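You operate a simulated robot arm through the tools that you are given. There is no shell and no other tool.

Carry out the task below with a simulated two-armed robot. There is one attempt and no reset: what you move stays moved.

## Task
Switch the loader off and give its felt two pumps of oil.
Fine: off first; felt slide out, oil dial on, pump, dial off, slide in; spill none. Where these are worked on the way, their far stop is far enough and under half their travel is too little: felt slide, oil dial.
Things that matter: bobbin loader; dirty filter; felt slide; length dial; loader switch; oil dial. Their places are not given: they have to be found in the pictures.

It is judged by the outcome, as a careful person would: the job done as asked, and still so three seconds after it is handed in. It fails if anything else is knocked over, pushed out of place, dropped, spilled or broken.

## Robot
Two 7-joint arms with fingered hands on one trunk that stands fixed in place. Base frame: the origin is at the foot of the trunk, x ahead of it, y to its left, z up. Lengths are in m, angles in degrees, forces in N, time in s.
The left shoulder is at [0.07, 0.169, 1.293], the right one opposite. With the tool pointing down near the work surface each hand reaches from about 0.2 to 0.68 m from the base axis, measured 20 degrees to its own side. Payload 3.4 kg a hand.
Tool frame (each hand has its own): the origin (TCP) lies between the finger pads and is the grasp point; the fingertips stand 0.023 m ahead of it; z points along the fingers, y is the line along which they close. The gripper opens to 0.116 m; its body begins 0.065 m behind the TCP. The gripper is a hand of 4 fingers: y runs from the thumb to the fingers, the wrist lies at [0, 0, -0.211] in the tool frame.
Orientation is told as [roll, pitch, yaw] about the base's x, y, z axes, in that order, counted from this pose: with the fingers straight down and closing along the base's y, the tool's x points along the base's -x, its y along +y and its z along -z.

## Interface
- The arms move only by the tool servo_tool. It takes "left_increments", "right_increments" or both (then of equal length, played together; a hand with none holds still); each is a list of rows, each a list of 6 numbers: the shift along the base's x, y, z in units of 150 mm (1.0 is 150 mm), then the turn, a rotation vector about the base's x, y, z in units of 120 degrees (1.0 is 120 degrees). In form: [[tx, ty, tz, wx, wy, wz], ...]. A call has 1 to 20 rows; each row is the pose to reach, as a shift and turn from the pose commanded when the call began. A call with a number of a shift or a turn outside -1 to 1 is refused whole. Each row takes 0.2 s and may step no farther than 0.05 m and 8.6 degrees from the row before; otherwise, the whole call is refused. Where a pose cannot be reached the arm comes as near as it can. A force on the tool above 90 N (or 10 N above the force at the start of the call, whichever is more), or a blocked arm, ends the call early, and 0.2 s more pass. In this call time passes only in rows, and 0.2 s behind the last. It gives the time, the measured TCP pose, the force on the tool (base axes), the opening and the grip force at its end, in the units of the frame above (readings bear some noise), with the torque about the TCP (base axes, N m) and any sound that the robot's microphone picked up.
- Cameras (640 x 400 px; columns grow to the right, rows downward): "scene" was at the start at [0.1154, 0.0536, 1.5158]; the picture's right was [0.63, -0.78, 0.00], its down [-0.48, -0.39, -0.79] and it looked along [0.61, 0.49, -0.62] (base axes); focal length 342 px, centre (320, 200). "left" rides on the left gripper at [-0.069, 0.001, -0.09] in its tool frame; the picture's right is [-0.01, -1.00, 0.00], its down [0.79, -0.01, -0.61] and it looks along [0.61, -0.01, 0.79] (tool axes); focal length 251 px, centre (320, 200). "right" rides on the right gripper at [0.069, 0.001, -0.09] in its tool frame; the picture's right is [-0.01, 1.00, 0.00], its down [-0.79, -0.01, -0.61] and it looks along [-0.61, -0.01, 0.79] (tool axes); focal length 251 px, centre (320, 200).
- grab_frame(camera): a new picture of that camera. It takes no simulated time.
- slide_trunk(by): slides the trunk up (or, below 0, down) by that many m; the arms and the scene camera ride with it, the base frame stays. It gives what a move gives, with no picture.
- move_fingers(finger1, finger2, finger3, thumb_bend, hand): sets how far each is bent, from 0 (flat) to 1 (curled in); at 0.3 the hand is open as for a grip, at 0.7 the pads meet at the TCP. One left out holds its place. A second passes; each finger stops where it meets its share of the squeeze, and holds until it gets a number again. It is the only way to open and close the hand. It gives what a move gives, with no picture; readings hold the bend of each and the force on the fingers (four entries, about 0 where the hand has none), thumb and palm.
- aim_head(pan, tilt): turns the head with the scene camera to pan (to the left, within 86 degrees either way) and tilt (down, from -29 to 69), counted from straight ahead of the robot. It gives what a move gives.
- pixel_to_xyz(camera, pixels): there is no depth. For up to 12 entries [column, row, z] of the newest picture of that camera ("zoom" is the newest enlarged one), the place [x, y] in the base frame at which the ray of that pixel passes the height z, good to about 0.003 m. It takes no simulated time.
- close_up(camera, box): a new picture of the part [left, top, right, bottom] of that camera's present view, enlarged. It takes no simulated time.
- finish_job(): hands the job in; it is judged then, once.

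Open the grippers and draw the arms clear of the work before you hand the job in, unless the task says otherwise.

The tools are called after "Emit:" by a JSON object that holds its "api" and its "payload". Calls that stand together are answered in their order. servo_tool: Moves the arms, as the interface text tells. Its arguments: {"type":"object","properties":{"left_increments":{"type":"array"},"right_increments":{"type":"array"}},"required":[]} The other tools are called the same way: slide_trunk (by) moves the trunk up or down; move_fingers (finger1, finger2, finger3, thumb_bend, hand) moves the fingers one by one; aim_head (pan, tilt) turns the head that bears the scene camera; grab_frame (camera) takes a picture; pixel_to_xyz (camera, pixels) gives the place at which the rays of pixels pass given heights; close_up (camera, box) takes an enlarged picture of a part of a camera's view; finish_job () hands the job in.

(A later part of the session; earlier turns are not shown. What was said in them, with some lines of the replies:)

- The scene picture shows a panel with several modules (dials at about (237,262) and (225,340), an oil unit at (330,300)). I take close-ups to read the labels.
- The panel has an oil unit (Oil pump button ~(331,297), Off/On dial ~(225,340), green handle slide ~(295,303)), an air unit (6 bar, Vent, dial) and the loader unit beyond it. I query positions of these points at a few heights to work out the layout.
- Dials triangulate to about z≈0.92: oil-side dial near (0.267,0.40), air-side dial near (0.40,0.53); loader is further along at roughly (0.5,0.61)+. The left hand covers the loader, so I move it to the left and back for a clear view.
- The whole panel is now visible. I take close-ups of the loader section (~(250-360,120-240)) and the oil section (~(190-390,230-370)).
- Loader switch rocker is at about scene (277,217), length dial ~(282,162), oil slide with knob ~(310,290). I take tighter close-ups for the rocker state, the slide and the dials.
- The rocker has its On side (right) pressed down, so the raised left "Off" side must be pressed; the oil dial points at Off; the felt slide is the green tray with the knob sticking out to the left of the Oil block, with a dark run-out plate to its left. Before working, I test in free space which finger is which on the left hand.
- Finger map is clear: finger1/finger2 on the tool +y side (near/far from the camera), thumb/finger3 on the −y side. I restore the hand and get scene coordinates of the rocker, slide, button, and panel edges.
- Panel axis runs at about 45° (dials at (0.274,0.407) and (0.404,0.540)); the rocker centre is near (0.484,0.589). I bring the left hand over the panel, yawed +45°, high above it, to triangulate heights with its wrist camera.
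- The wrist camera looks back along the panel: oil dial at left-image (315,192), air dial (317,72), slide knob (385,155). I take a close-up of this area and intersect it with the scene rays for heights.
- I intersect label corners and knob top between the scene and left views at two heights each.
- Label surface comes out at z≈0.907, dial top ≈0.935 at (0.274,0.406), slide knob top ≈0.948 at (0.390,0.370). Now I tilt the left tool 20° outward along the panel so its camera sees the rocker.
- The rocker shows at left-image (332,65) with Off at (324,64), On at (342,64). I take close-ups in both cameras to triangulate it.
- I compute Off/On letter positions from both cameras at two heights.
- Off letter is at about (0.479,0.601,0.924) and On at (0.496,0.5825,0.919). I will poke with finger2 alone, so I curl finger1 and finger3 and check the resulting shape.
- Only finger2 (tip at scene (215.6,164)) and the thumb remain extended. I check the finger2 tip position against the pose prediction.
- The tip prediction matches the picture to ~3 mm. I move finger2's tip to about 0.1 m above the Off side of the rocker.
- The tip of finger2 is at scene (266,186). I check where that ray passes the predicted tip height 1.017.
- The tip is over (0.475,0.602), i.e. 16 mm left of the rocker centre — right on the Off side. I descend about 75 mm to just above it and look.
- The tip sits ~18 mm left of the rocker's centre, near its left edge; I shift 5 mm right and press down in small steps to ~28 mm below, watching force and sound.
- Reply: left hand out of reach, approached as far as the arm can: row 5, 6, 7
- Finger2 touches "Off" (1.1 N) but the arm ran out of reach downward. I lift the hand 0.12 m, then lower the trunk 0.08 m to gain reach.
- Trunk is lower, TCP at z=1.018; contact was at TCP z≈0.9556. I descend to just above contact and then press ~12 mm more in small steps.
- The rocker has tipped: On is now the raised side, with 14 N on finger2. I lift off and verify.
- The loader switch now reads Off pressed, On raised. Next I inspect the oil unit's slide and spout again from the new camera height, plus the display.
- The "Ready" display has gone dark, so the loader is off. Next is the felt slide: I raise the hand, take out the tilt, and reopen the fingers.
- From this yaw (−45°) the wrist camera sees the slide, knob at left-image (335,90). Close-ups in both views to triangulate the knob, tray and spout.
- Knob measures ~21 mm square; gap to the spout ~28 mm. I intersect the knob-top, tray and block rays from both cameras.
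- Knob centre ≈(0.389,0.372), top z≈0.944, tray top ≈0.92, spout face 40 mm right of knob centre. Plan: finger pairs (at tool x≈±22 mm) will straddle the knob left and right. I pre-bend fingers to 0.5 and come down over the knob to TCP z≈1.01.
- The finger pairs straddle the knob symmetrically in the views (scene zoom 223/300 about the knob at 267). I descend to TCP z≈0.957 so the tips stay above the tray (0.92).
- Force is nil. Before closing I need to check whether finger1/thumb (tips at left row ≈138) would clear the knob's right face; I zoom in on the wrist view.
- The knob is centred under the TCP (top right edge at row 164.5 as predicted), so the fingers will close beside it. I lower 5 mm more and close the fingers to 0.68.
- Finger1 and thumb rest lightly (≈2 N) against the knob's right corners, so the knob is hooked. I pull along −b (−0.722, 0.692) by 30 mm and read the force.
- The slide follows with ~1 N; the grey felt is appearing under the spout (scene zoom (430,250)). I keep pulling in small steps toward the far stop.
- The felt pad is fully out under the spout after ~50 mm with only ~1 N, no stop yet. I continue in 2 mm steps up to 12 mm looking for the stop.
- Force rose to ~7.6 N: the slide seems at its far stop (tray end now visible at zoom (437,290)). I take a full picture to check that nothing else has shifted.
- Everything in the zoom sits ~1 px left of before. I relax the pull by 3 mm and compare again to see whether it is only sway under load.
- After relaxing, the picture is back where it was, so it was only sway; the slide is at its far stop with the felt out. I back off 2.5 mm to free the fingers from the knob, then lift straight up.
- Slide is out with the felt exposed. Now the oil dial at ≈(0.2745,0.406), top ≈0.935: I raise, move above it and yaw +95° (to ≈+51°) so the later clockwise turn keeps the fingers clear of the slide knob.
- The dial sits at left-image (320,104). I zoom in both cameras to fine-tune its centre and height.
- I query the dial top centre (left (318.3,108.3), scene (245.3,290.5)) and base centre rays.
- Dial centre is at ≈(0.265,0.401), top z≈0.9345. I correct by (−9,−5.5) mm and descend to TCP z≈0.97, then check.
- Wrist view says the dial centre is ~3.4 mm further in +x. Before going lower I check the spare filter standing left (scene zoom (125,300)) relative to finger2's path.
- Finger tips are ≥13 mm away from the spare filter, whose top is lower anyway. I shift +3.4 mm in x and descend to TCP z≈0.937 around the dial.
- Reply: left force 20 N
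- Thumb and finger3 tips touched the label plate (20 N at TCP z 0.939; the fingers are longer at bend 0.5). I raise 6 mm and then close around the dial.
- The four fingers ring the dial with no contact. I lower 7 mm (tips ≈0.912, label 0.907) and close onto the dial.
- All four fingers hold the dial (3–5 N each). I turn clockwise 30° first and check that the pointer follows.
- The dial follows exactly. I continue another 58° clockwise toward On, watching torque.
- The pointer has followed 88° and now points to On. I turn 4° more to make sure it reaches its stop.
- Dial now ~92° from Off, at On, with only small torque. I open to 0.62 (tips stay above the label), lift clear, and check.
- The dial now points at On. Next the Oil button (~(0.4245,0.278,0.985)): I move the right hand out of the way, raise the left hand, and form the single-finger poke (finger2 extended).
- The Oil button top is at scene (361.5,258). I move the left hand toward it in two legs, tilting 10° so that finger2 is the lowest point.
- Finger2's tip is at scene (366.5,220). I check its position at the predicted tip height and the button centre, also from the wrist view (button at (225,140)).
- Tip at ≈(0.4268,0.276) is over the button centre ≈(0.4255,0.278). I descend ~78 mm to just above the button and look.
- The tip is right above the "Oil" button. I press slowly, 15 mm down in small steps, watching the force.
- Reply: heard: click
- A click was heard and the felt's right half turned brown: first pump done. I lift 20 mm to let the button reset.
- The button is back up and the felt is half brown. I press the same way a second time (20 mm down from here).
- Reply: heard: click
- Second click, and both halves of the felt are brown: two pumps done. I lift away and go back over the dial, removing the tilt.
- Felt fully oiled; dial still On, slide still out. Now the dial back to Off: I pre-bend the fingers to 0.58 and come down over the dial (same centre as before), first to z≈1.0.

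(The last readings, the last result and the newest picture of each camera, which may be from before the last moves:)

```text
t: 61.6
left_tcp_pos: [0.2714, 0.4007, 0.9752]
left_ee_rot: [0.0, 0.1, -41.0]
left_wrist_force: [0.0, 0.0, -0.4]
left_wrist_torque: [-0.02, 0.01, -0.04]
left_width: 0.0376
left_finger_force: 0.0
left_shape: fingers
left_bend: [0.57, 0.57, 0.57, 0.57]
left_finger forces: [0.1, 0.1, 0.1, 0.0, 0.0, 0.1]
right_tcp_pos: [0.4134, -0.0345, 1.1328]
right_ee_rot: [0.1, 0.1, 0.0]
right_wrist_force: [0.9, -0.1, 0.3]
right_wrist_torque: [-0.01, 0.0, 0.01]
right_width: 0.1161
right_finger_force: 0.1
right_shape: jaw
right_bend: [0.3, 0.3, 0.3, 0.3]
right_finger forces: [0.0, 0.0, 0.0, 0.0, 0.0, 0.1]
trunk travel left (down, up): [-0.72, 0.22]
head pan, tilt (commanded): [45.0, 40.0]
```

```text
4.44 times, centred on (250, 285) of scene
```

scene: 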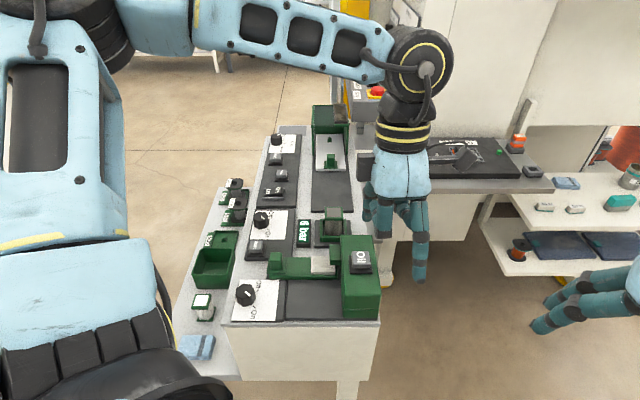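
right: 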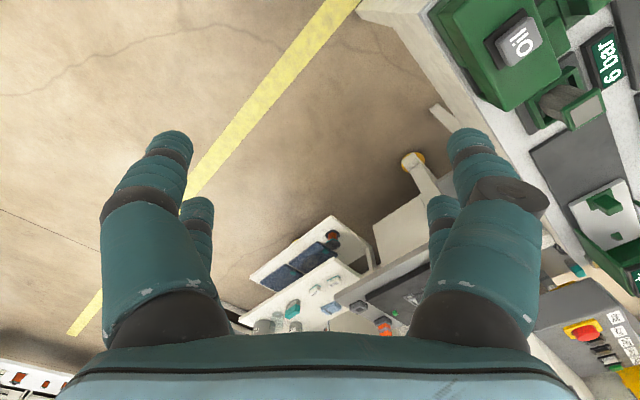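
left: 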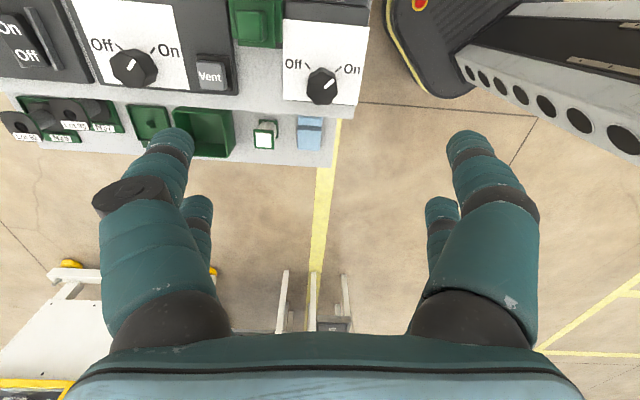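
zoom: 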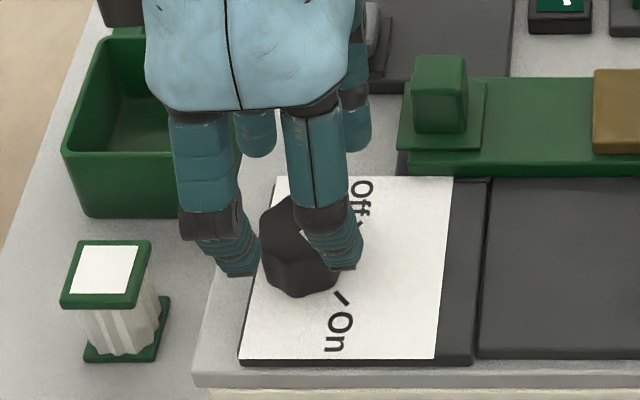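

The dial is centred within ~1.5 mm. I descend to TCP z≈0.941 and close onto it.

Emit:
{"api": "servo_tool", "payload": {"left_increments": [[-0.006, -0.0065, -0.07, 0, 0, 0], [-0.006, -0.0065, -0.14, 0, 0, 0], [-0.006, -0.0065, -0.19, 0, 0, 0], [-0.006, -0.0065, -0.228, 0, 0, 0]]}}

Emit:
{"api": "move_fingers", "payload": {"hand": "left", "finger1": 0.72, "finger2": 0.72, "finger3": 0.72, "thumb_bend": 0.72}}

Emit:
{"api": "close_up", "payload": {"camera": "left", "box": [220, 90, 420, 215]}}

```text
t: 62.6
left_tcp_pos: [0.2692, 0.3993, 0.943]
left_ee_rot: [0.0, 0.0, -41.0]
left_wrist_force: [0.7, 0.5, 0.8]
left_wrist_torque: [-0.01, 0.01, 0.0]
left_width: 0.0378
left_finger_force: 0.0
left_shape: fingers
left_bend: [0.57, 0.57, 0.57, 0.57]
left_finger forces: [0.0, 0.0, 0.0, 0.0, 0.0, 0.0]
right_tcp_pos: [0.4138, -0.0331, 1.1316]
right_ee_rot: [0.0, 0.1, 0.0]
right_wrist_force: [0.2, 0.6, 0.9]
right_wrist_torque: [0.03, -0.01, 0.02]
right_width: 0.1161
right_finger_force: 0.1
right_shape: jaw
right_bend: [0.3, 0.3, 0.3, 0.3]
right_finger forces: [0.0, 0.0, 0.0, 0.1, 0.0, 0.1]
trunk travel left (down, up): [-0.72, 0.22]
head pan, tilt (commanded): [45.0, 40.0]
```

```text
t: 63.6
left_tcp_pos: [0.2679, 0.399, 0.9432]
left_ee_rot: [0.0, 0.0, -41.0]
left_wrist_force: [-1.6, -2.1, -5.8]
left_wrist_torque: [-0.05, 0.03, -0.01]
left_width: 0.0034
left_finger_force: 7.0
left_shape: fingers
left_bend: [0.7, 0.68, 0.68, 0.69]
left_finger forces: [2.3, 3.8, 4.8, 0.0, 3.4, 0.0]
right_tcp_pos: [0.4115, -0.0355, 1.1332]
right_ee_rot: [0.0, 0.0, 0.0]
right_wrist_force: [0.1, 0.0, 0.3]
right_wrist_torque: [-0.03, 0.0, 0.04]
right_width: 0.116
right_finger_force: 0.0
right_shape: jaw
right_bend: [0.3, 0.3, 0.3, 0.3]
right_finger forces: [0.1, 0.0, 0.1, 0.0, 0.0, 0.1]
trunk travel left (down, up): [-0.72, 0.22]
head pan, tilt (commanded): [45.0, 40.0]
```

```text
3.20 times, centred on (320, 152) of left
```

zoom: 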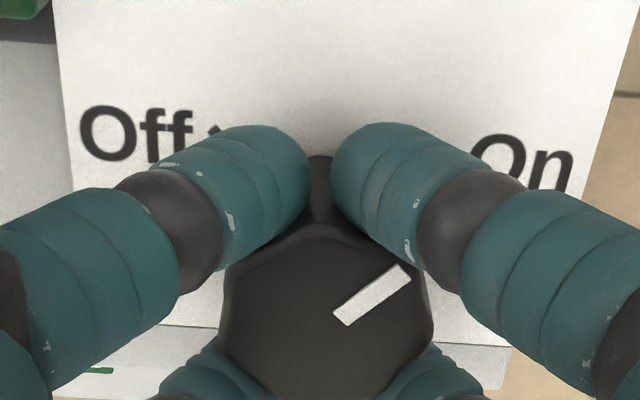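

Good grip on the dial again. I turn it back counter-clockwise 92° in 7.7° steps.

Emit:
{"api": "servo_tool", "payload": {"left_increments": [[0, 0, 0, 0, 0, 0.0639], [0, 0, 0, 0, 0, 0.1278], [0, 0, 0, 0, 0, 0.1917], [0, 0, 0, 0, 0, 0.2556], [0, 0, 0, 0, 0, 0.3194], [0, 0, 0, 0, 0, 0.3833], [0, 0, 0, 0, 0, 0.4472], [0, 0, 0, 0, 0, 0.5111], [0, 0, 0, 0, 0, 0.575], [0, 0, 0, 0, 0, 0.6389], [0, 0, 0, 0, 0, 0.7028], [0, 0, 0, 0, 0, 0.7667]]}}

Emit:
{"api": "close_up", "payload": {"camera": "left", "box": [220, 90, 420, 215]}}

Emit:
{"api": "close_up", "payload": {"camera": "scene", "box": [190, 240, 310, 330]}}

```text
t: 66.2
left_tcp_pos: [0.2683, 0.4011, 0.9434]
left_ee_rot: [0.0, 0.1, 51.1]
left_wrist_force: [-1.1, 0.7, -6.9]
left_wrist_torque: [0.07, -0.03, -0.1]
left_width: 0.0036
left_finger_force: 9.9
left_shape: fingers
left_bend: [0.7, 0.69, 0.69, 0.7]
left_finger forces: [6.3, 4.0, 5.9, 0.0, 3.3, 0.0]
right_tcp_pos: [0.4145, -0.0345, 1.1323]
right_ee_rot: [0.0, 0.1, 0.0]
right_wrist_force: [-0.1, 0.4, 0.1]
right_wrist_torque: [-0.01, -0.01, 0.0]
right_width: 0.1159
right_finger_force: 0.0
right_shape: jaw
right_bend: [0.3, 0.3, 0.3, 0.3]
right_finger forces: [0.0, 0.1, 0.0, 0.1, 0.0, 0.0]
trunk travel left (down, up): [-0.72, 0.22]
head pan, tilt (commanded): [45.0, 40.0]
```

```text
3.20 times, centred on (320, 152) of left
```

zoom: 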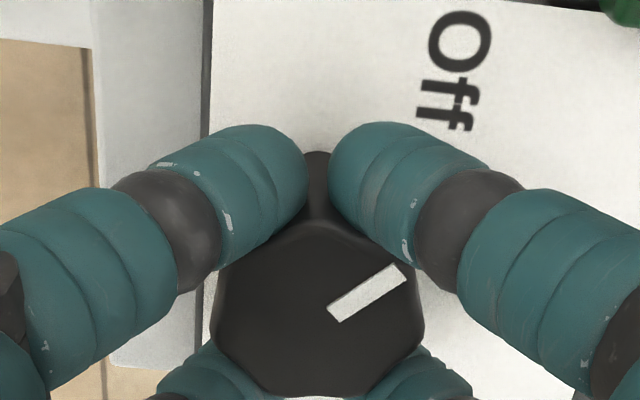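

```text
4.44 times, centred on (250, 285) of scene
```

zoom: 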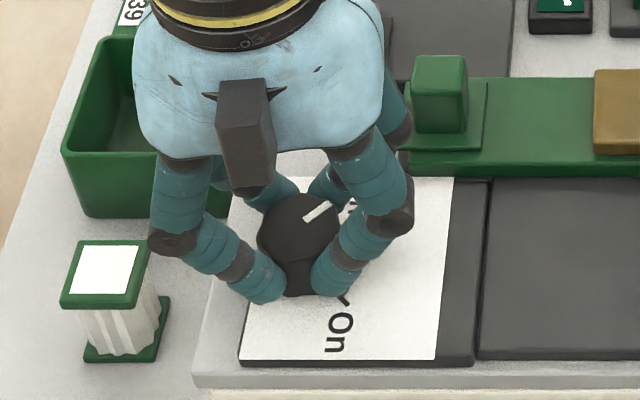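

The pointer is back at the Off tick and a slight torque (−0.1 N m) shows it meeting its stop. I release to 0.6 and lift to check.

Emit:
{"api": "move_fingers", "payload": {"hand": "left", "finger1": 0.6, "finger2": 0.6, "finger3": 0.6, "thumb_bend": 0.6}}

Emit:
{"api": "servo_tool", "payload": {"left_increments": [[0, 0, 0.07, 0, 0, 0], [0, 0, 0.2, 0, 0, 0], [0, 0, 0.4, 0, 0, 0], [0, 0, 0.6, 0, 0, 0], [0, 0, 0.8, 0, 0, 0]]}}

Emit:
{"api": "close_up", "payload": {"camera": "left", "box": [260, 30, 420, 150]}}

Emit:
{"api": "close_up", "payload": {"camera": "scene", "box": [225, 220, 385, 330]}}

```text
t: 67.2
left_tcp_pos: [0.2679, 0.4001, 0.9431]
left_ee_rot: [0.0, 0.0, 50.9]
left_wrist_force: [0.2, 0.7, 1.1]
left_wrist_torque: [0.0, -0.03, -0.01]
left_width: 0.0285
left_finger_force: 0.0
left_shape: fingers
left_bend: [0.6, 0.6, 0.6, 0.6]
left_finger forces: [0.0, 0.0, 0.0, 0.0, 0.0, 0.0]
right_tcp_pos: [0.4129, -0.0338, 1.1323]
right_ee_rot: [0.0, 0.1, 0.1]
right_wrist_force: [-0.2, 0.9, 0.1]
right_wrist_torque: [-0.03, 0.01, -0.01]
right_width: 0.1159
right_finger_force: 0.0
right_shape: jaw
right_bend: [0.3, 0.3, 0.3, 0.3]
right_finger forces: [0.0, 0.1, 0.0, 0.0, 0.1, 0.0]
trunk travel left (down, up): [-0.72, 0.22]
head pan, tilt (commanded): [45.0, 40.0]
```

```text
t: 68.4
left_tcp_pos: [0.2688, 0.4004, 1.065]
left_ee_rot: [-0.1, 0.0, 51.0]
left_wrist_force: [0.0, 0.1, -0.5]
left_wrist_torque: [-0.01, 0.05, 0.01]
left_width: 0.0286
left_finger_force: 0.2
left_shape: fingers
left_bend: [0.6, 0.6, 0.6, 0.6]
left_finger forces: [0.1, 0.0, 0.1, 0.0, 0.1, 0.0]
right_tcp_pos: [0.4129, -0.0348, 1.1325]
right_ee_rot: [0.0, 0.0, 0.0]
right_wrist_force: [0.7, -0.1, 0.0]
right_wrist_torque: [0.03, 0.02, 0.01]
right_width: 0.1159
right_finger_force: 0.2
right_shape: jaw
right_bend: [0.3, 0.3, 0.3, 0.3]
right_finger forces: [0.0, 0.0, 0.1, 0.0, 0.0, 0.0]
trunk travel left (down, up): [-0.72, 0.22]
head pan, tilt (commanded): [45.0, 40.0]
```

```text
3.33 times, centred on (340, 90) of left
```

zoom: 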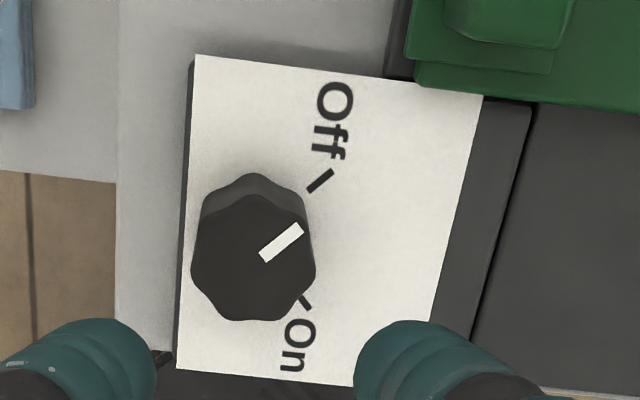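

```text
3.64 times, centred on (305, 275) of scene
```

zoom: 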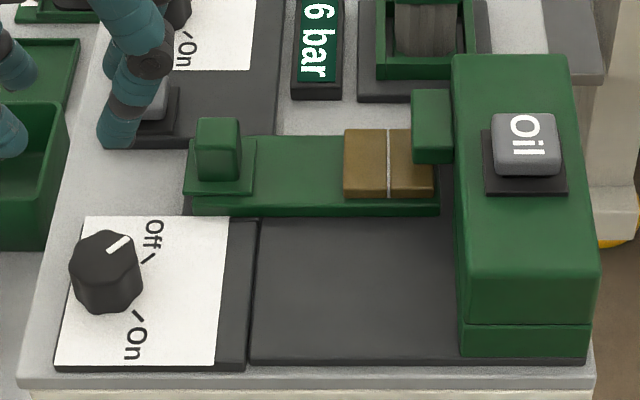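

The dial reads Off again. Last step is pushing the slide in: I move above the knob (now ≈(0.346,0.4125)) with yaw −44° and the fingers at 0.58.

Emit:
{"api": "servo_tool", "payload": {"left_increments": [[0.0, 0.0, 0.2, 0, 0, -0.066], [0.05, 0.008, 0.2, 0, 0, -0.132], [0.1, 0.016, 0.2, 0, 0, -0.198], [0.15, 0.024, 0.2, 0, 0, -0.264], [0.2, 0.032, 0.2, 0, 0, -0.33], [0.25, 0.04, 0.2, 0, 0, -0.396], [0.3, 0.048, 0.2, 0, 0, -0.462], [0.35, 0.056, 0.2, 0, 0, -0.528], [0.4, 0.064, 0.2, 0, 0, -0.594], [0.45, 0.072, 0.2, 0, 0, -0.66], [0.49, 0.077, 0.2, 0, 0, -0.726], [0.518, 0.081, 0.2, 0, 0, -0.79]]}}

Emit:
{"api": "move_fingers", "payload": {"hand": "left", "finger1": 0.55, "finger2": 0.55, "finger3": 0.55, "thumb_bend": 0.55}}

Emit:
{"api": "servo_tool", "payload": {"left_increments": [[0, 0, -0.2, 0, 0, 0], [0, 0, -0.4, 0, 0, 0], [0, 0, -0.6, 0, 0, 0]]}}

Emit:
{"api": "close_up", "payload": {"camera": "left", "box": [220, 90, 420, 215]}}

Emit:
{"api": "close_up", "payload": {"camera": "scene", "box": [225, 220, 385, 330]}}

```text
t: 71.0
left_tcp_pos: [0.3466, 0.4117, 1.0938]
left_ee_rot: [0.0, 0.0, -43.9]
left_wrist_force: [-0.3, 0.4, 0.7]
left_wrist_torque: [0.0, 0.03, -0.01]
left_width: 0.0284
left_finger_force: 0.1
left_shape: fingers
left_bend: [0.6, 0.6, 0.6, 0.6]
left_finger forces: [0.0, 0.0, 0.0, 0.0, 0.0, 0.1]
right_tcp_pos: [0.4142, -0.0338, 1.1315]
right_ee_rot: [-0.1, 0.1, 0.0]
right_wrist_force: [-0.3, -1.0, -0.4]
right_wrist_torque: [0.0, 0.01, 0.01]
right_width: 0.1159
right_finger_force: 0.0
right_shape: jaw
right_bend: [0.3, 0.3, 0.3, 0.3]
right_finger forces: [0.0, 0.0, 0.0, 0.0, 0.0, 0.0]
trunk travel left (down, up): [-0.72, 0.22]
head pan, tilt (commanded): [45.0, 40.0]
```

```text
t: 72.0
left_tcp_pos: [0.3465, 0.4116, 1.0935]
left_ee_rot: [0.0, 0.0, -43.9]
left_wrist_force: [-0.3, -0.9, 0.2]
left_wrist_torque: [-0.02, -0.01, 0.0]
left_width: 0.0428
left_finger_force: 0.1
left_shape: fingers
left_bend: [0.55, 0.55, 0.55, 0.55]
left_finger forces: [0.1, 0.1, 0.1, 0.0, 0.0, 0.1]
right_tcp_pos: [0.4132, -0.0337, 1.132]
right_ee_rot: [0.0, 0.2, 0.0]
right_wrist_force: [-0.1, -0.1, -0.8]
right_wrist_torque: [0.04, 0.04, -0.03]
right_width: 0.116
right_finger_force: 0.1
right_shape: jaw
right_bend: [0.3, 0.3, 0.3, 0.3]
right_finger forces: [0.0, 0.0, 0.0, 0.0, 0.0, 0.1]
trunk travel left (down, up): [-0.72, 0.22]
head pan, tilt (commanded): [45.0, 40.0]
```

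```text
t: 72.8
left_tcp_pos: [0.346, 0.4119, 1.0028]
left_ee_rot: [0.0, 0.0, -43.8]
left_wrist_force: [0.6, 0.1, -0.3]
left_wrist_torque: [-0.01, -0.02, -0.02]
left_width: 0.0428
left_finger_force: 0.1
left_shape: fingers
left_bend: [0.55, 0.55, 0.55, 0.55]
left_finger forces: [0.1, 0.1, 0.0, 0.0, 0.0, 0.1]
right_tcp_pos: [0.4143, -0.0343, 1.1319]
right_ee_rot: [0.0, 0.0, 0.0]
right_wrist_force: [0.0, 0.5, -0.5]
right_wrist_torque: [-0.03, 0.0, -0.02]
right_width: 0.1161
right_finger_force: 0.1
right_shape: jaw
right_bend: [0.3, 0.3, 0.3, 0.3]
right_finger forces: [0.0, 0.1, 0.0, 0.1, 0.0, 0.0]
trunk travel left (down, up): [-0.72, 0.22]
head pan, tilt (commanded): [45.0, 40.0]
```

```text
3.20 times, centred on (320, 152) of left
```

zoom: 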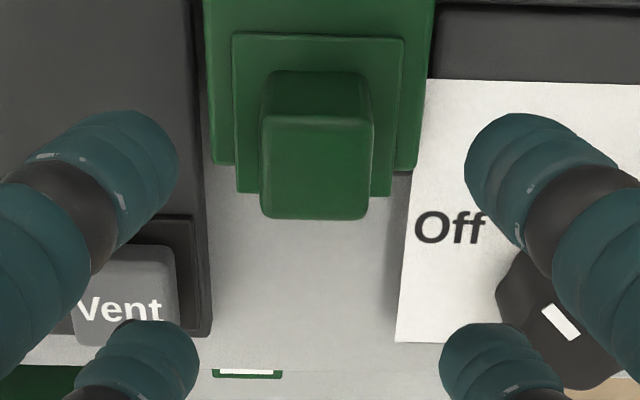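

```text
3.64 times, centred on (305, 275) of scene
```

zoom: 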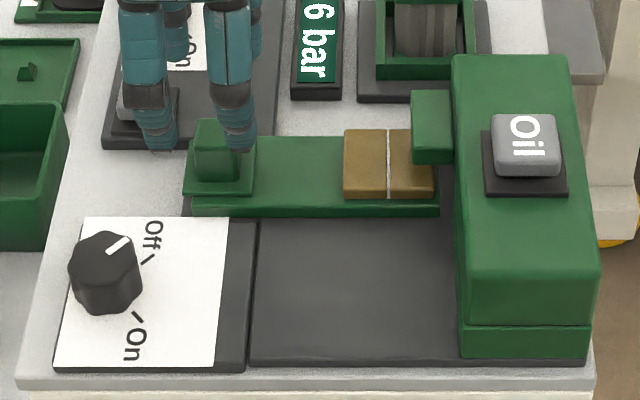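

The knob is centred between the finger pairs. Finger2 comes near the Vent button (left zoom (125,300)), so I check their separation before going lower.

Emit:
{"api": "pixel_to_xyz", "payload": {"camera": "left", "pixels": [[259, 181.7, 0.93], [259, 181.7, 0.92], [275, 165, 0.91], [285, 195, 0.91], [276.6, 180, 0.93]]}}

Emit:
{"api": "grab_frame", "payload": {"camera": "left"}}

Emit:
{"api": "close_up", "payload": {"camera": "scene", "box": [245, 215, 325, 275]}}

```text
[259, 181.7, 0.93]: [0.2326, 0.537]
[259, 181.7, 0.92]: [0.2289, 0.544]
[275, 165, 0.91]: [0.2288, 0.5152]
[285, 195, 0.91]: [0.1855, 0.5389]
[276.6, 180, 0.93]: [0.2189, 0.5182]
```

```text
taken
```

left: 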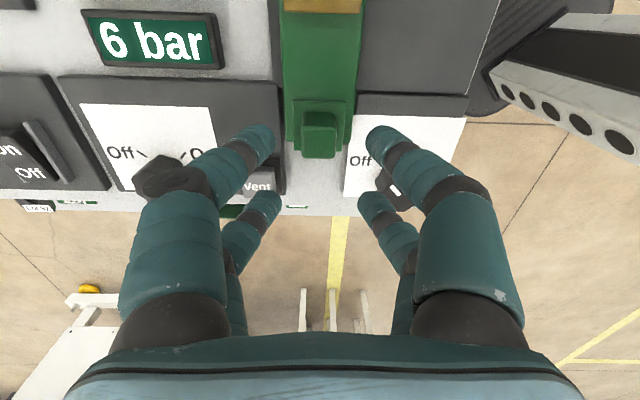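

```text
6.67 times, centred on (285, 245) of scene
```

zoom: 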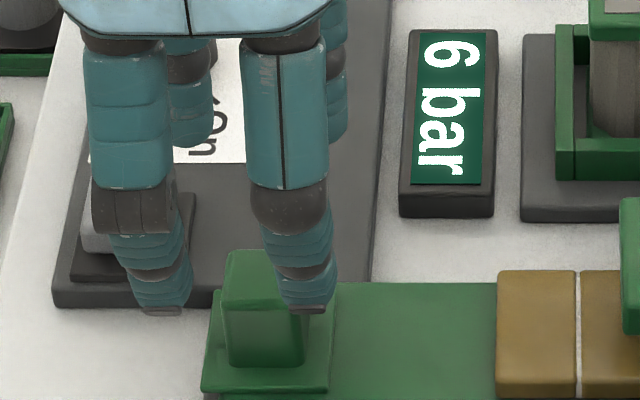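

Those results used an older picture; with the fresh frame I query again (Vent at left (259,183)).

Emit:
{"api": "pixel_to_xyz", "payload": {"camera": "left", "pixels": [[259, 183, 0.935], [259, 183, 0.925], [276.6, 180, 0.93], [319, 142, 0.944], [285, 192, 0.907], [278, 158, 0.907]]}}

Emit:
{"api": "pixel_to_xyz", "payload": {"camera": "scene", "pixels": [[259, 240, 0.935], [259, 240, 0.925]]}}

```text
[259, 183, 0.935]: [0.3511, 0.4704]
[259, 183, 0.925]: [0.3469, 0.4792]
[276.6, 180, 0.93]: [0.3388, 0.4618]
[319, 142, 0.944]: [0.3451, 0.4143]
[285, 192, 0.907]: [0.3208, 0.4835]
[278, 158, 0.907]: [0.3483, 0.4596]
```

```text
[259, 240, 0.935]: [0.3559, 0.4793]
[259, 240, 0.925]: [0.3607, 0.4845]
```

With fingers at 0.55, finger2 would pass within ~1 mm of the Vent button, so I close to 0.62 first (≈11 mm clearance) and then descend to TCP z≈0.952.

Emit:
{"api": "move_fingers", "payload": {"hand": "left", "finger1": 0.62, "finger2": 0.62, "finger3": 0.62, "thumb_bend": 0.62}}

Emit:
{"api": "servo_tool", "payload": {"left_increments": [[0, 0, -0.12, 0, 0, 0], [0, 0, -0.22, 0, 0, 0], [0, 0, -0.29, 0, 0, 0], [0, 0, -0.34, 0, 0, 0]]}}

Emit:
{"api": "close_up", "payload": {"camera": "left", "box": [220, 90, 420, 215]}}

Emit:
{"api": "close_up", "payload": {"camera": "scene", "box": [245, 215, 325, 275]}}

```text
t: 73.8
left_tcp_pos: [0.3465, 0.4133, 1.0028]
left_ee_rot: [0.0, 0.0, -43.8]
left_wrist_force: [-0.1, -0.3, -1.0]
left_wrist_torque: [0.02, 0.02, 0.0]
left_width: 0.0237
left_finger_force: 0.1
left_shape: fingers
left_bend: [0.62, 0.62, 0.62, 0.62]
left_finger forces: [0.0, 0.0, 0.0, 0.1, 0.0, 0.0]
right_tcp_pos: [0.4135, -0.0353, 1.1331]
right_ee_rot: [0.1, 0.1, 0.1]
right_wrist_force: [-0.4, -0.3, 0.3]
right_wrist_torque: [0.01, 0.02, 0.01]
right_width: 0.1156
right_finger_force: 0.1
right_shape: jaw
right_bend: [0.3, 0.3, 0.3, 0.3]
right_finger forces: [0.0, 0.1, 0.0, 0.0, 0.1, 0.0]
trunk travel left (down, up): [-0.72, 0.22]
head pan, tilt (commanded): [45.0, 40.0]
```

```text
t: 74.8
left_tcp_pos: [0.347, 0.4129, 0.9522]
left_ee_rot: [0.1, -0.1, -43.9]
left_wrist_force: [0.2, -0.7, 0.0]
left_wrist_torque: [0.02, -0.01, -0.02]
left_width: 0.0239
left_finger_force: 0.0
left_shape: fingers
left_bend: [0.62, 0.62, 0.62, 0.62]
left_finger forces: [0.0, 0.1, 0.0, 0.0, 0.1, 0.1]
right_tcp_pos: [0.414, -0.0339, 1.1327]
right_ee_rot: [0.0, 0.1, 0.0]
right_wrist_force: [0.4, -0.1, -0.1]
right_wrist_torque: [0.03, -0.03, -0.01]
right_width: 0.1158
right_finger_force: 0.0
right_shape: jaw
right_bend: [0.3, 0.3, 0.3, 0.3]
right_finger forces: [0.0, 0.0, 0.0, 0.1, 0.0, 0.0]
trunk travel left (down, up): [-0.72, 0.22]
head pan, tilt (commanded): [45.0, 40.0]
```

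```text
3.20 times, centred on (320, 152) of left
```

zoom: 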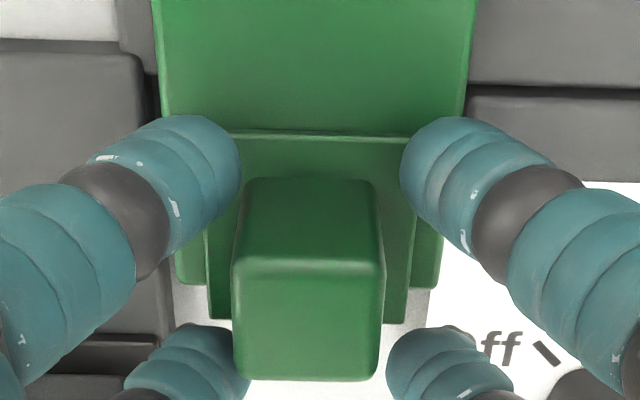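

```text
6.67 times, centred on (285, 245) of scene
```

zoom: 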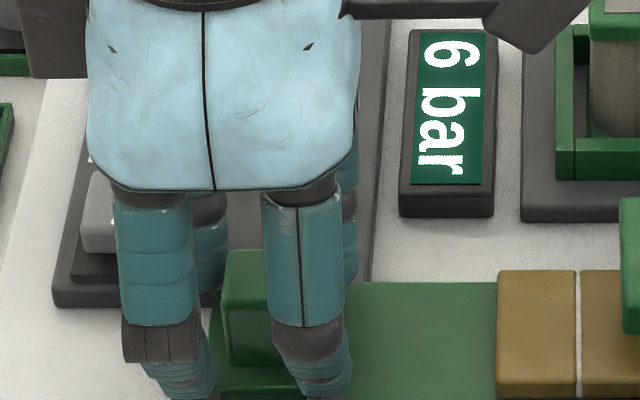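

Fingers straddle the knob without contact. I close to 0.69 and push along +b (0.722, −0.692), first 30 mm.

Emit:
{"api": "move_fingers", "payload": {"hand": "left", "finger1": 0.69, "finger2": 0.69, "finger3": 0.69, "thumb_bend": 0.69}}

Emit:
{"api": "servo_tool", "payload": {"left_increments": [[0.024, -0.023, 0, 0, 0, 0], [0.048, -0.046, 0, 0, 0, 0], [0.072, -0.069, 0, 0, 0, 0], [0.096, -0.092, 0, 0, 0, 0], [0.12, -0.115, 0, 0, 0, 0], [0.144, -0.138, 0, 0, 0, 0]]}}

Emit:
{"api": "close_up", "payload": {"camera": "scene", "box": [245, 215, 377, 300]}}

```text
t: 75.8
left_tcp_pos: [0.3463, 0.4119, 0.953]
left_ee_rot: [0.0, 0.0, -43.8]
left_wrist_force: [0.7, -0.6, -0.8]
left_wrist_torque: [-0.01, -0.04, 0.01]
left_width: 0.0056
left_finger_force: 1.0
left_shape: fingers
left_bend: [0.68, 0.69, 0.69, 0.69]
left_finger forces: [1.1, 0.0, 0.2, 0.0, 0.3, 0.1]
right_tcp_pos: [0.4134, -0.0365, 1.1326]
right_ee_rot: [-0.1, 0.0, 0.0]
right_wrist_force: [0.0, -0.1, 0.0]
right_wrist_torque: [0.02, 0.01, 0.0]
right_width: 0.1159
right_finger_force: 0.0
right_shape: jaw
right_bend: [0.3, 0.3, 0.3, 0.3]
right_finger forces: [0.0, 0.0, 0.0, 0.0, 0.1, 0.0]
trunk travel left (down, up): [-0.72, 0.22]
head pan, tilt (commanded): [45.0, 40.0]
```

```text
t: 77.2
left_tcp_pos: [0.3676, 0.391, 0.9525]
left_ee_rot: [-0.1, 0.1, -43.8]
left_wrist_force: [-0.6, 0.5, 0.1]
left_wrist_torque: [0.0, 0.01, -0.01]
left_width: 0.0041
left_finger_force: 0.7
left_shape: fingers
left_bend: [0.69, 0.69, 0.69, 0.69]
left_finger forces: [0.5, 0.6, 0.8, 0.1, 0.1, 0.0]
right_tcp_pos: [0.4129, -0.035, 1.1318]
right_ee_rot: [0.2, 0.1, 0.0]
right_wrist_force: [-0.4, -1.0, -1.2]
right_wrist_torque: [-0.04, 0.01, 0.0]
right_width: 0.116
right_finger_force: 0.0
right_shape: jaw
right_bend: [0.3, 0.3, 0.3, 0.3]
right_finger forces: [0.0, 0.0, 0.1, 0.1, 0.0, 0.0]
trunk travel left (down, up): [-0.72, 0.22]
head pan, tilt (commanded): [45.0, 40.0]
```

```text
4.71 times, centred on (311, 258) of scene
```

zoom: 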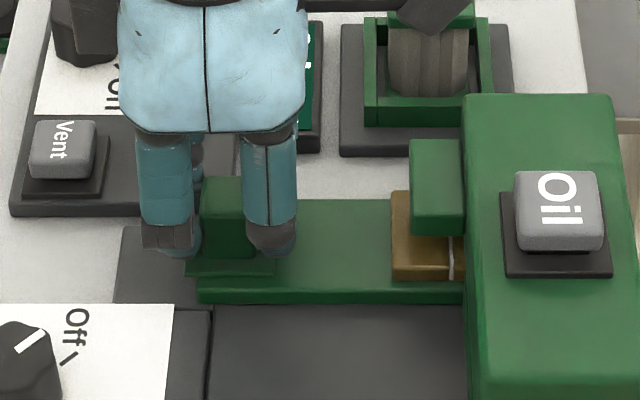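

The slide follows at under 1 N. I push 24 mm more.

Emit:
{"api": "servo_tool", "payload": {"left_increments": [[0.0193, -0.0185, 0, 0, 0, 0], [0.0385, -0.0369, 0, 0, 0, 0], [0.0578, -0.0554, 0, 0, 0, 0], [0.077, -0.0738, 0, 0, 0, 0], [0.0963, -0.0923, 0, 0, 0, 0], [0.1155, -0.1107, 0, 0, 0, 0]]}}

Emit:
{"api": "close_up", "payload": {"camera": "scene", "box": [275, 230, 387, 300]}}

Emit:
{"api": "close_up", "payload": {"camera": "left", "box": [220, 60, 420, 215]}}

```text
t: 78.6
left_tcp_pos: [0.3833, 0.3755, 0.953]
left_ee_rot: [0.0, 0.1, -43.8]
left_wrist_force: [-0.8, 1.0, -1.2]
left_wrist_torque: [-0.01, 0.03, 0.0]
left_width: 0.0041
left_finger_force: 1.0
left_shape: fingers
left_bend: [0.69, 0.69, 0.69, 0.69]
left_finger forces: [0.5, 0.6, 0.8, 0.0, 0.0, 0.1]
right_tcp_pos: [0.4135, -0.0349, 1.1309]
right_ee_rot: [0.0, 0.1, 0.0]
right_wrist_force: [-0.6, 0.2, -0.9]
right_wrist_torque: [-0.01, 0.01, 0.02]
right_width: 0.116
right_finger_force: 0.1
right_shape: jaw
right_bend: [0.3, 0.3, 0.3, 0.3]
right_finger forces: [0.1, 0.0, 0.1, 0.0, 0.0, 0.0]
trunk travel left (down, up): [-0.72, 0.22]
head pan, tilt (commanded): [45.0, 40.0]
```

```text
5.71 times, centred on (331, 265) of scene
```

zoom: 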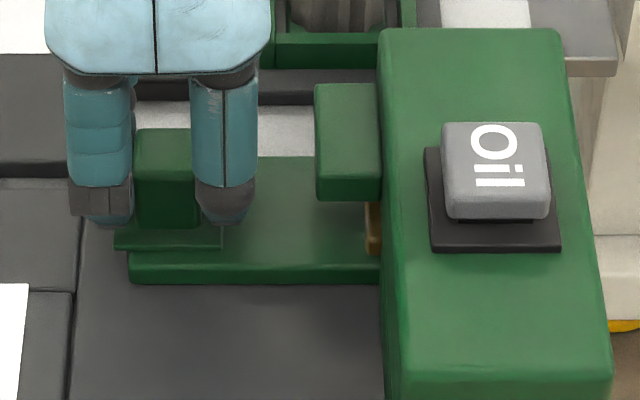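

```text
2.58 times, centred on (320, 138) of left
```

zoom: 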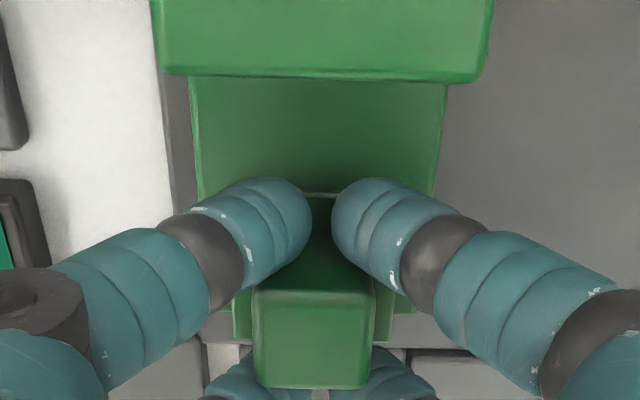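

The tray's left end is at zoom x≈130 versus 157 originally, so ~9 mm remain. I push on in 2 mm steps until the stop.

Emit:
{"api": "servo_tool", "payload": {"left_increments": [[0.0096, -0.0092, 0, 0, 0, 0], [0.0193, -0.0185, 0, 0, 0, 0], [0.0289, -0.0277, 0, 0, 0, 0], [0.0385, -0.0369, 0, 0, 0, 0], [0.0481, -0.0461, 0, 0, 0, 0]]}}

Emit:
{"api": "close_up", "payload": {"camera": "scene", "box": [275, 230, 387, 300]}}

```text
t: 79.8
left_tcp_pos: [0.3905, 0.3695, 0.9538]
left_ee_rot: [0.0, 0.0, -43.8]
left_wrist_force: [-2.0, 1.8, 0.2]
left_wrist_torque: [-0.01, 0.04, 0.01]
left_width: 0.0039
left_finger_force: 2.2
left_shape: fingers
left_bend: [0.69, 0.69, 0.69, 0.69]
left_finger forces: [0.0, 1.3, 1.9, 0.1, 0.0, 0.1]
right_tcp_pos: [0.4124, -0.034, 1.1322]
right_ee_rot: [0.0, 0.1, 0.1]
right_wrist_force: [-0.3, -0.1, 0.4]
right_wrist_torque: [0.02, 0.0, -0.01]
right_width: 0.1156
right_finger_force: 0.1
right_shape: jaw
right_bend: [0.3, 0.3, 0.3, 0.3]
right_finger forces: [0.0, 0.0, 0.0, 0.0, 0.0, 0.0]
trunk travel left (down, up): [-0.72, 0.22]
head pan, tilt (commanded): [45.0, 40.0]
```

```text
5.71 times, centred on (331, 265) of scene
```

zoom: 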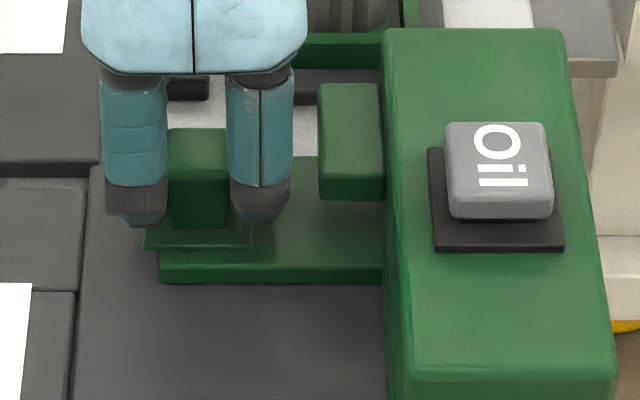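

The tray end is back at ~157 (allowing for slight sway) and force is starting to rise (2.7 N). I push 2 mm more to confirm the stop.

Emit:
{"api": "servo_tool", "payload": {"left_increments": [[0.0072, -0.0069, 0, 0, 0, 0], [0.0144, -0.0138, 0, 0, 0, 0]]}}

Emit:
{"api": "close_up", "payload": {"camera": "scene", "box": [275, 230, 387, 300]}}

```text
t: 80.4
left_tcp_pos: [0.3912, 0.3667, 0.9524]
left_ee_rot: [0.0, 0.0, -43.9]
left_wrist_force: [-7.7, 7.7, 1.6]
left_wrist_torque: [0.11, 0.13, 0.01]
left_width: 0.0041
left_finger_force: 5.0
left_shape: fingers
left_bend: [0.69, 0.69, 0.69, 0.69]
left_finger forces: [0.1, 4.4, 6.3, 0.1, 0.0, 0.1]
right_tcp_pos: [0.4105, -0.0328, 1.1331]
right_ee_rot: [-0.1, -0.1, 0.0]
right_wrist_force: [-0.6, -0.4, 0.4]
right_wrist_torque: [0.0, -0.02, -0.02]
right_width: 0.1161
right_finger_force: 0.2
right_shape: jaw
right_bend: [0.3, 0.3, 0.3, 0.3]
right_finger forces: [0.0, 0.0, 0.0, 0.1, 0.0, 0.0]
trunk travel left (down, up): [-0.72, 0.22]
head pan, tilt (commanded): [45.0, 40.0]
```

```text
5.71 times, centred on (331, 265) of scene
```

zoom: 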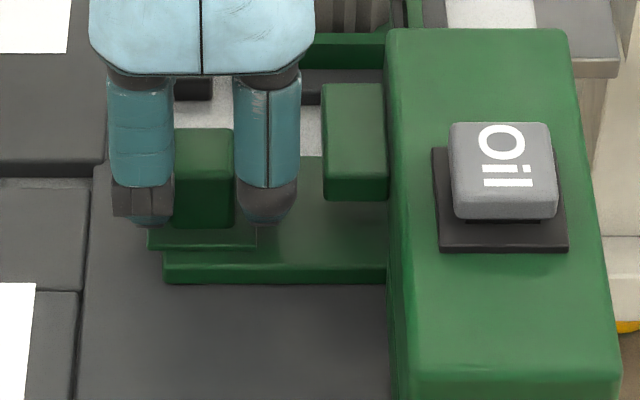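

Force jumped to ~11 N with no further slide movement: it is fully in. I back off 4 mm to release the load and check.

Emit:
{"api": "servo_tool", "payload": {"left_increments": [[-0.0096, 0.0092, 0, 0, 0, 0], [-0.0193, 0.0185, 0, 0, 0, 0]]}}

Emit:
{"api": "close_up", "payload": {"camera": "scene", "box": [275, 230, 387, 300]}}

```text
t: 81.0
left_tcp_pos: [0.3911, 0.3677, 0.9526]
left_ee_rot: [-0.1, -0.1, -43.9]
left_wrist_force: [-2.3, 3.1, 1.1]
left_wrist_torque: [0.07, 0.05, -0.03]
left_width: 0.004
left_finger_force: 1.6
left_shape: fingers
left_bend: [0.69, 0.69, 0.69, 0.69]
left_finger forces: [0.1, 1.6, 2.2, 0.0, 0.0, 0.0]
right_tcp_pos: [0.4123, -0.0352, 1.1331]
right_ee_rot: [0.0, 0.0, 0.1]
right_wrist_force: [-0.4, -0.3, -0.7]
right_wrist_torque: [0.01, 0.02, 0.04]
right_width: 0.1159
right_finger_force: 0.0
right_shape: jaw
right_bend: [0.3, 0.3, 0.3, 0.3]
right_finger forces: [0.1, 0.1, 0.0, 0.0, 0.0, 0.0]
trunk travel left (down, up): [-0.72, 0.22]
head pan, tilt (commanded): [45.0, 40.0]
```

```text
5.71 times, centred on (331, 265) of scene
```

zoom: 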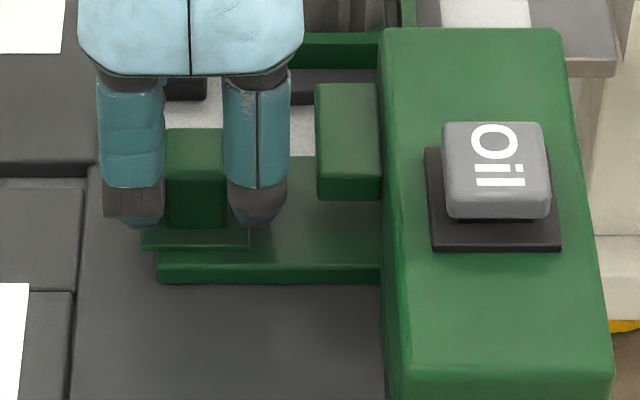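

The slide sits exactly as originally (tray end 157). I ease off 1.5 mm more, open to 0.6, and lift straight up.

Emit:
{"api": "servo_tool", "payload": {"left_increments": [[-0.0072, 0.0069, 0, 0, 0, 0]]}}

Emit:
{"api": "move_fingers", "payload": {"hand": "left", "finger1": 0.6, "finger2": 0.6, "finger3": 0.6, "thumb_bend": 0.6}}

Emit:
{"api": "servo_tool", "payload": {"left_increments": [[0, 0, 0.07, 0, 0, 0], [0, 0, 0.2, 0, 0, 0], [0, 0, 0.4, 0, 0, 0], [0, 0, 0.65, 0, 0, 0], [0, 0, 0.95, 0, 0, 0]]}}

Emit:
{"api": "close_up", "payload": {"camera": "scene", "box": [225, 220, 385, 330]}}

```text
t: 81.4
left_tcp_pos: [0.3905, 0.37, 0.9517]
left_ee_rot: [0.0, 0.0, -43.9]
left_wrist_force: [0.2, 0.1, -0.8]
left_wrist_torque: [-0.01, 0.03, 0.01]
left_width: 0.004
left_finger_force: 0.9
left_shape: fingers
left_bend: [0.69, 0.69, 0.69, 0.69]
left_finger forces: [0.6, 0.2, 0.5, 0.0, 0.1, 0.1]
right_tcp_pos: [0.4152, -0.036, 1.1325]
right_ee_rot: [0.1, 0.1, -0.1]
right_wrist_force: [0.0, 0.7, 0.9]
right_wrist_torque: [0.03, -0.01, 0.0]
right_width: 0.1159
right_finger_force: 0.1
right_shape: jaw
right_bend: [0.3, 0.3, 0.3, 0.3]
right_finger forces: [0.1, 0.0, 0.0, 0.0, 0.1, 0.1]
trunk travel left (down, up): [-0.72, 0.22]
head pan, tilt (commanded): [45.0, 40.0]
```

```text
t: 82.4
left_tcp_pos: [0.3895, 0.3704, 0.9529]
left_ee_rot: [0.0, 0.0, -43.8]
left_wrist_force: [0.6, -0.1, 0.0]
left_wrist_torque: [0.0, -0.01, -0.03]
left_width: 0.0284
left_finger_force: 0.1
left_shape: fingers
left_bend: [0.6, 0.6, 0.6, 0.6]
left_finger forces: [0.0, 0.1, 0.0, 0.0, 0.0, 0.1]
right_tcp_pos: [0.4127, -0.0349, 1.1323]
right_ee_rot: [0.0, 0.2, 0.0]
right_wrist_force: [0.1, -0.4, -0.2]
right_wrist_torque: [0.02, 0.0, 0.03]
right_width: 0.1163
right_finger_force: 0.1
right_shape: jaw
right_bend: [0.3, 0.3, 0.3, 0.3]
right_finger forces: [0.0, 0.0, 0.1, 0.0, 0.1, 0.0]
trunk travel left (down, up): [-0.72, 0.22]
head pan, tilt (commanded): [45.0, 40.0]
```

```text
t: 83.6
left_tcp_pos: [0.3893, 0.3691, 1.0959]
left_ee_rot: [0.0, 0.1, -43.8]
left_wrist_force: [0.0, -0.1, -0.1]
left_wrist_torque: [0.0, 0.02, 0.01]
left_width: 0.0285
left_finger_force: 0.1
left_shape: fingers
left_bend: [0.6, 0.6, 0.6, 0.6]
left_finger forces: [0.0, 0.0, 0.1, 0.0, 0.1, 0.1]
right_tcp_pos: [0.4142, -0.035, 1.131]
right_ee_rot: [0.0, 0.1, 0.0]
right_wrist_force: [-0.2, -0.3, -0.1]
right_wrist_torque: [0.0, 0.01, -0.03]
right_width: 0.1157
right_finger_force: 0.0
right_shape: jaw
right_bend: [0.3, 0.3, 0.3, 0.3]
right_finger forces: [0.0, 0.1, 0.1, 0.0, 0.1, 0.0]
trunk travel left (down, up): [-0.72, 0.22]
head pan, tilt (commanded): [45.0, 40.0]
```

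```text
3.64 times, centred on (305, 275) of scene
```

zoom: 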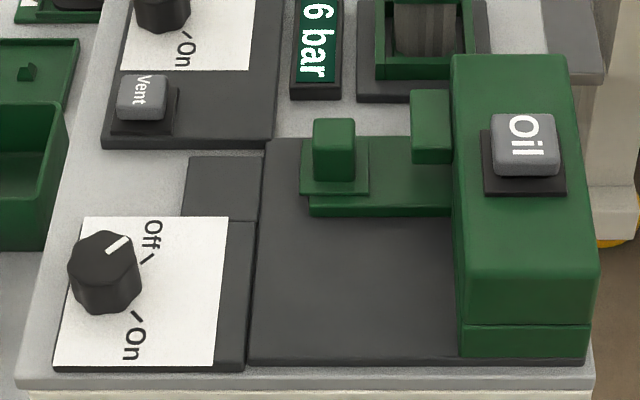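

Slide is in, dial Off. I open the hand and draw the left arm up and away to the left, then inspect the whole panel.

Emit:
{"api": "move_fingers", "payload": {"hand": "left", "finger1": 0.3, "finger2": 0.3, "finger3": 0.3, "thumb_bend": 0.3}}

Emit:
{"api": "servo_tool", "payload": {"left_increments": [[0, 0, 0.25, 0, 0, 0.05], [-0.1, 0.1, 0.5, 0, 0, 0.1], [-0.25, 0.25, 0.7, 0, 0, 0.15], [-0.45, 0.45, 0.8, 0, 0, 0.2], [-0.65, 0.65, 0.85, 0, 0, 0.25], [-0.85, 0.85, 0.85, 0, 0, 0.3], [-0.95, 1.0, 0.85, 0, 0, 0.35]]}}

Emit:
{"api": "servo_tool", "payload": {"left_increments": [[0, 0.2, 0, 0, 0, 0], [0, 0.4, 0, 0, 0, 0], [0, 0.55, 0, 0, 0, 0]]}}

Emit:
{"api": "grab_frame", "payload": {"camera": "scene"}}

Emit:
{"api": "close_up", "payload": {"camera": "scene", "box": [170, 180, 390, 360]}}

Emit:
{"api": "close_up", "payload": {"camera": "scene", "box": [220, 90, 380, 210]}}

```text
t: 84.6
left_tcp_pos: [0.3897, 0.3705, 1.0947]
left_ee_rot: [0.1, 0.0, -43.8]
left_wrist_force: [-0.5, 0.3, -0.1]
left_wrist_torque: [0.0, -0.01, -0.02]
left_width: 0.1165
left_finger_force: 0.1
left_shape: fingers
left_bend: [0.3, 0.3, 0.3, 0.3]
left_finger forces: [0.1, 0.0, 0.0, 0.0, 0.1, 0.0]
right_tcp_pos: [0.4143, -0.0343, 1.1328]
right_ee_rot: [0.0, 0.1, 0.0]
right_wrist_force: [0.6, 0.0, -1.0]
right_wrist_torque: [-0.03, 0.0, -0.02]
right_width: 0.1159
right_finger_force: 0.1
right_shape: jaw
right_bend: [0.3, 0.3, 0.3, 0.3]
right_finger forces: [0.0, 0.0, 0.0, 0.0, 0.0, 0.0]
trunk travel left (down, up): [-0.72, 0.22]
head pan, tilt (commanded): [45.0, 40.0]
```

```text
t: 86.2
left_tcp_pos: [0.3788, 0.5326, 1.205]
left_ee_rot: [-0.1, 0.0, -1.7]
left_wrist_force: [-0.1, -0.3, 0.5]
left_wrist_torque: [-0.02, -0.04, -0.02]
left_width: 0.117
left_finger_force: 0.0
left_shape: fingers
left_bend: [0.3, 0.3, 0.3, 0.3]
left_finger forces: [0.0, 0.1, 0.0, 0.1, 0.0, 0.0]
left hand out of reach, approached as far as the arm can: row 3, 4, 5, 6, 7
right_tcp_pos: [0.4133, -0.0354, 1.134]
right_ee_rot: [0.0, 0.0, 0.0]
right_wrist_force: [0.2, 1.4, 0.2]
right_wrist_torque: [0.01, -0.02, 0.03]
right_width: 0.1159
right_finger_force: 0.0
right_shape: jaw
right_bend: [0.3, 0.3, 0.3, 0.3]
right_finger forces: [0.1, 0.0, 0.1, 0.0, 0.1, 0.0]
trunk travel left (down, up): [-0.72, 0.22]
head pan, tilt (commanded): [45.0, 40.0]
```

```text
t: 87.0
left_tcp_pos: [0.3798, 0.6128, 1.2041]
left_ee_rot: [0.1, 0.0, -1.9]
left_wrist_force: [0.4, -0.9, 0.2]
left_wrist_torque: [0.01, 0.01, 0.0]
left_width: 0.1168
left_finger_force: 0.0
left_shape: fingers
left_bend: [0.3, 0.3, 0.3, 0.3]
left_finger forces: [0.0, 0.1, 0.0, 0.0, 0.1, 0.1]
right_tcp_pos: [0.4132, -0.0347, 1.1309]
right_ee_rot: [0.0, 0.1, -0.1]
right_wrist_force: [-0.6, 0.1, 0.5]
right_wrist_torque: [0.03, -0.01, -0.01]
right_width: 0.1157
right_finger_force: 0.0
right_shape: jaw
right_bend: [0.3, 0.3, 0.3, 0.3]
right_finger forces: [0.0, 0.1, 0.0, 0.0, 0.0, 0.1]
trunk travel left (down, up): [-0.72, 0.22]
head pan, tilt (commanded): [45.0, 40.0]
```

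```text
taken
```

scene: 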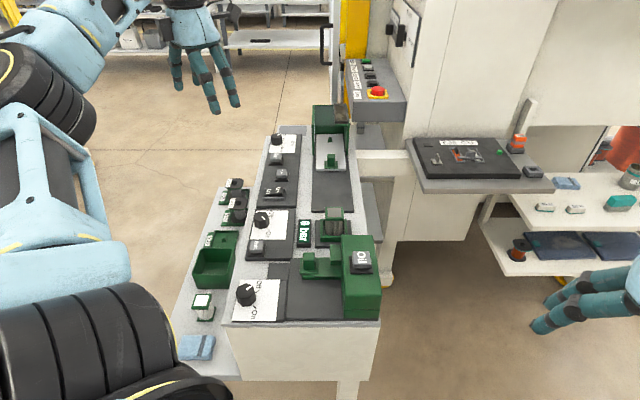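

```text
2.22 times, centred on (280, 270) of scene
```

zoom: 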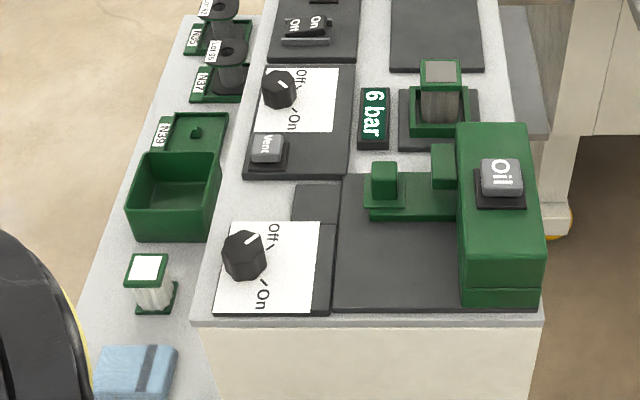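

```text
3.33 times, centred on (300, 150) of scene
```

zoom: 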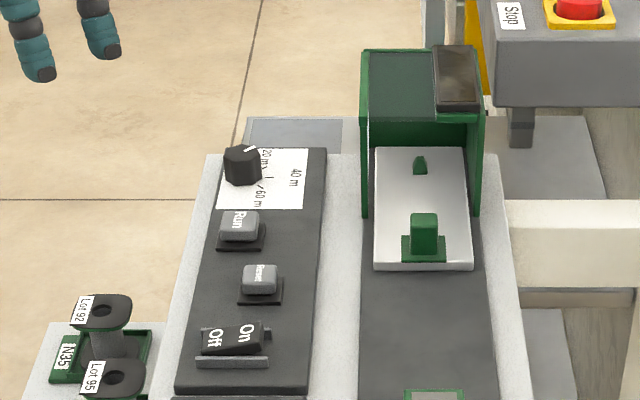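

All checks out: switch Off with the display dark, length dial untouched, oil dial Off, felt slide in, no oil spilled. I raise the trunk back up to draw both arms further clear, then hand in.

Emit:
{"api": "slide_trunk", "payload": {"by": 0.08}}

Emit:
{"api": "grab_frame", "payload": {"camera": "scene"}}

```text
t: 88.2
left_tcp_pos: [0.3785, 0.6117, 1.2858]
left_ee_rot: [0.0, 0.0, -1.7]
left_wrist_force: [0.0, 0.2, -0.1]
left_wrist_torque: [-0.03, 0.03, -0.03]
left_width: 0.1169
left_finger_force: 0.0
left_shape: fingers
left_bend: [0.3, 0.3, 0.3, 0.3]
left_finger forces: [0.0, 0.0, 0.1, 0.0, 0.0, 0.1]
right_tcp_pos: [0.4133, -0.0346, 1.2127]
right_ee_rot: [-0.1, 0.1, 0.0]
right_wrist_force: [0.2, 0.8, 0.8]
right_wrist_torque: [0.06, -0.03, 0.0]
right_width: 0.1161
right_finger_force: 0.1
right_shape: jaw
right_bend: [0.3, 0.3, 0.3, 0.3]
right_finger forces: [0.1, 0.1, 0.1, 0.0, 0.1, 0.0]
trunk travel left (down, up): [-0.8, 0.14]
head pan, tilt (commanded): [45.0, 40.0]
```

```text
taken
```

scene: 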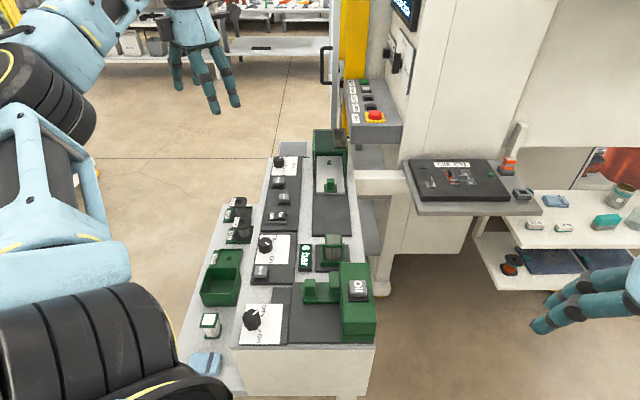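

Both hands are open and clear, and the panel shows the final state as asked. I hand the job in.

Emit:
{"api": "finish_job", "payload": {}}

```text
The job is handed in.
```

The loader is off and its felt has had two pumps of oil, done in the order you gave. The job is handed in; no verdict came back.

- **Loader:** the switch was pressed to Off first, and the "Ready" display went dark.
- **Felt slide out:** it was pulled to its far stop, with the felt under the spout.
- **Oil dial on:** it was turned about 92° to On before pumping.
- **Pumps:** the Oil button was pressed twice. Each press clicked and turned half of the felt brown.
- **Dial off, slide in:** the dial was turned back to Off, then the slide was pushed back in to its stop.

The final pictures show no spilled oil. The length dial and the dirty filter were left alone, and nothing else looks out of place. Two minor contacts: two fingertips pressed on the oil dial's label plate with about 20 N before I raised the hand, and they left no visible mark. The camera picture also shifted slightly when I pushed against the slide's stops, then came back once I let off.

Both hands are open and drawn clear of the panel.
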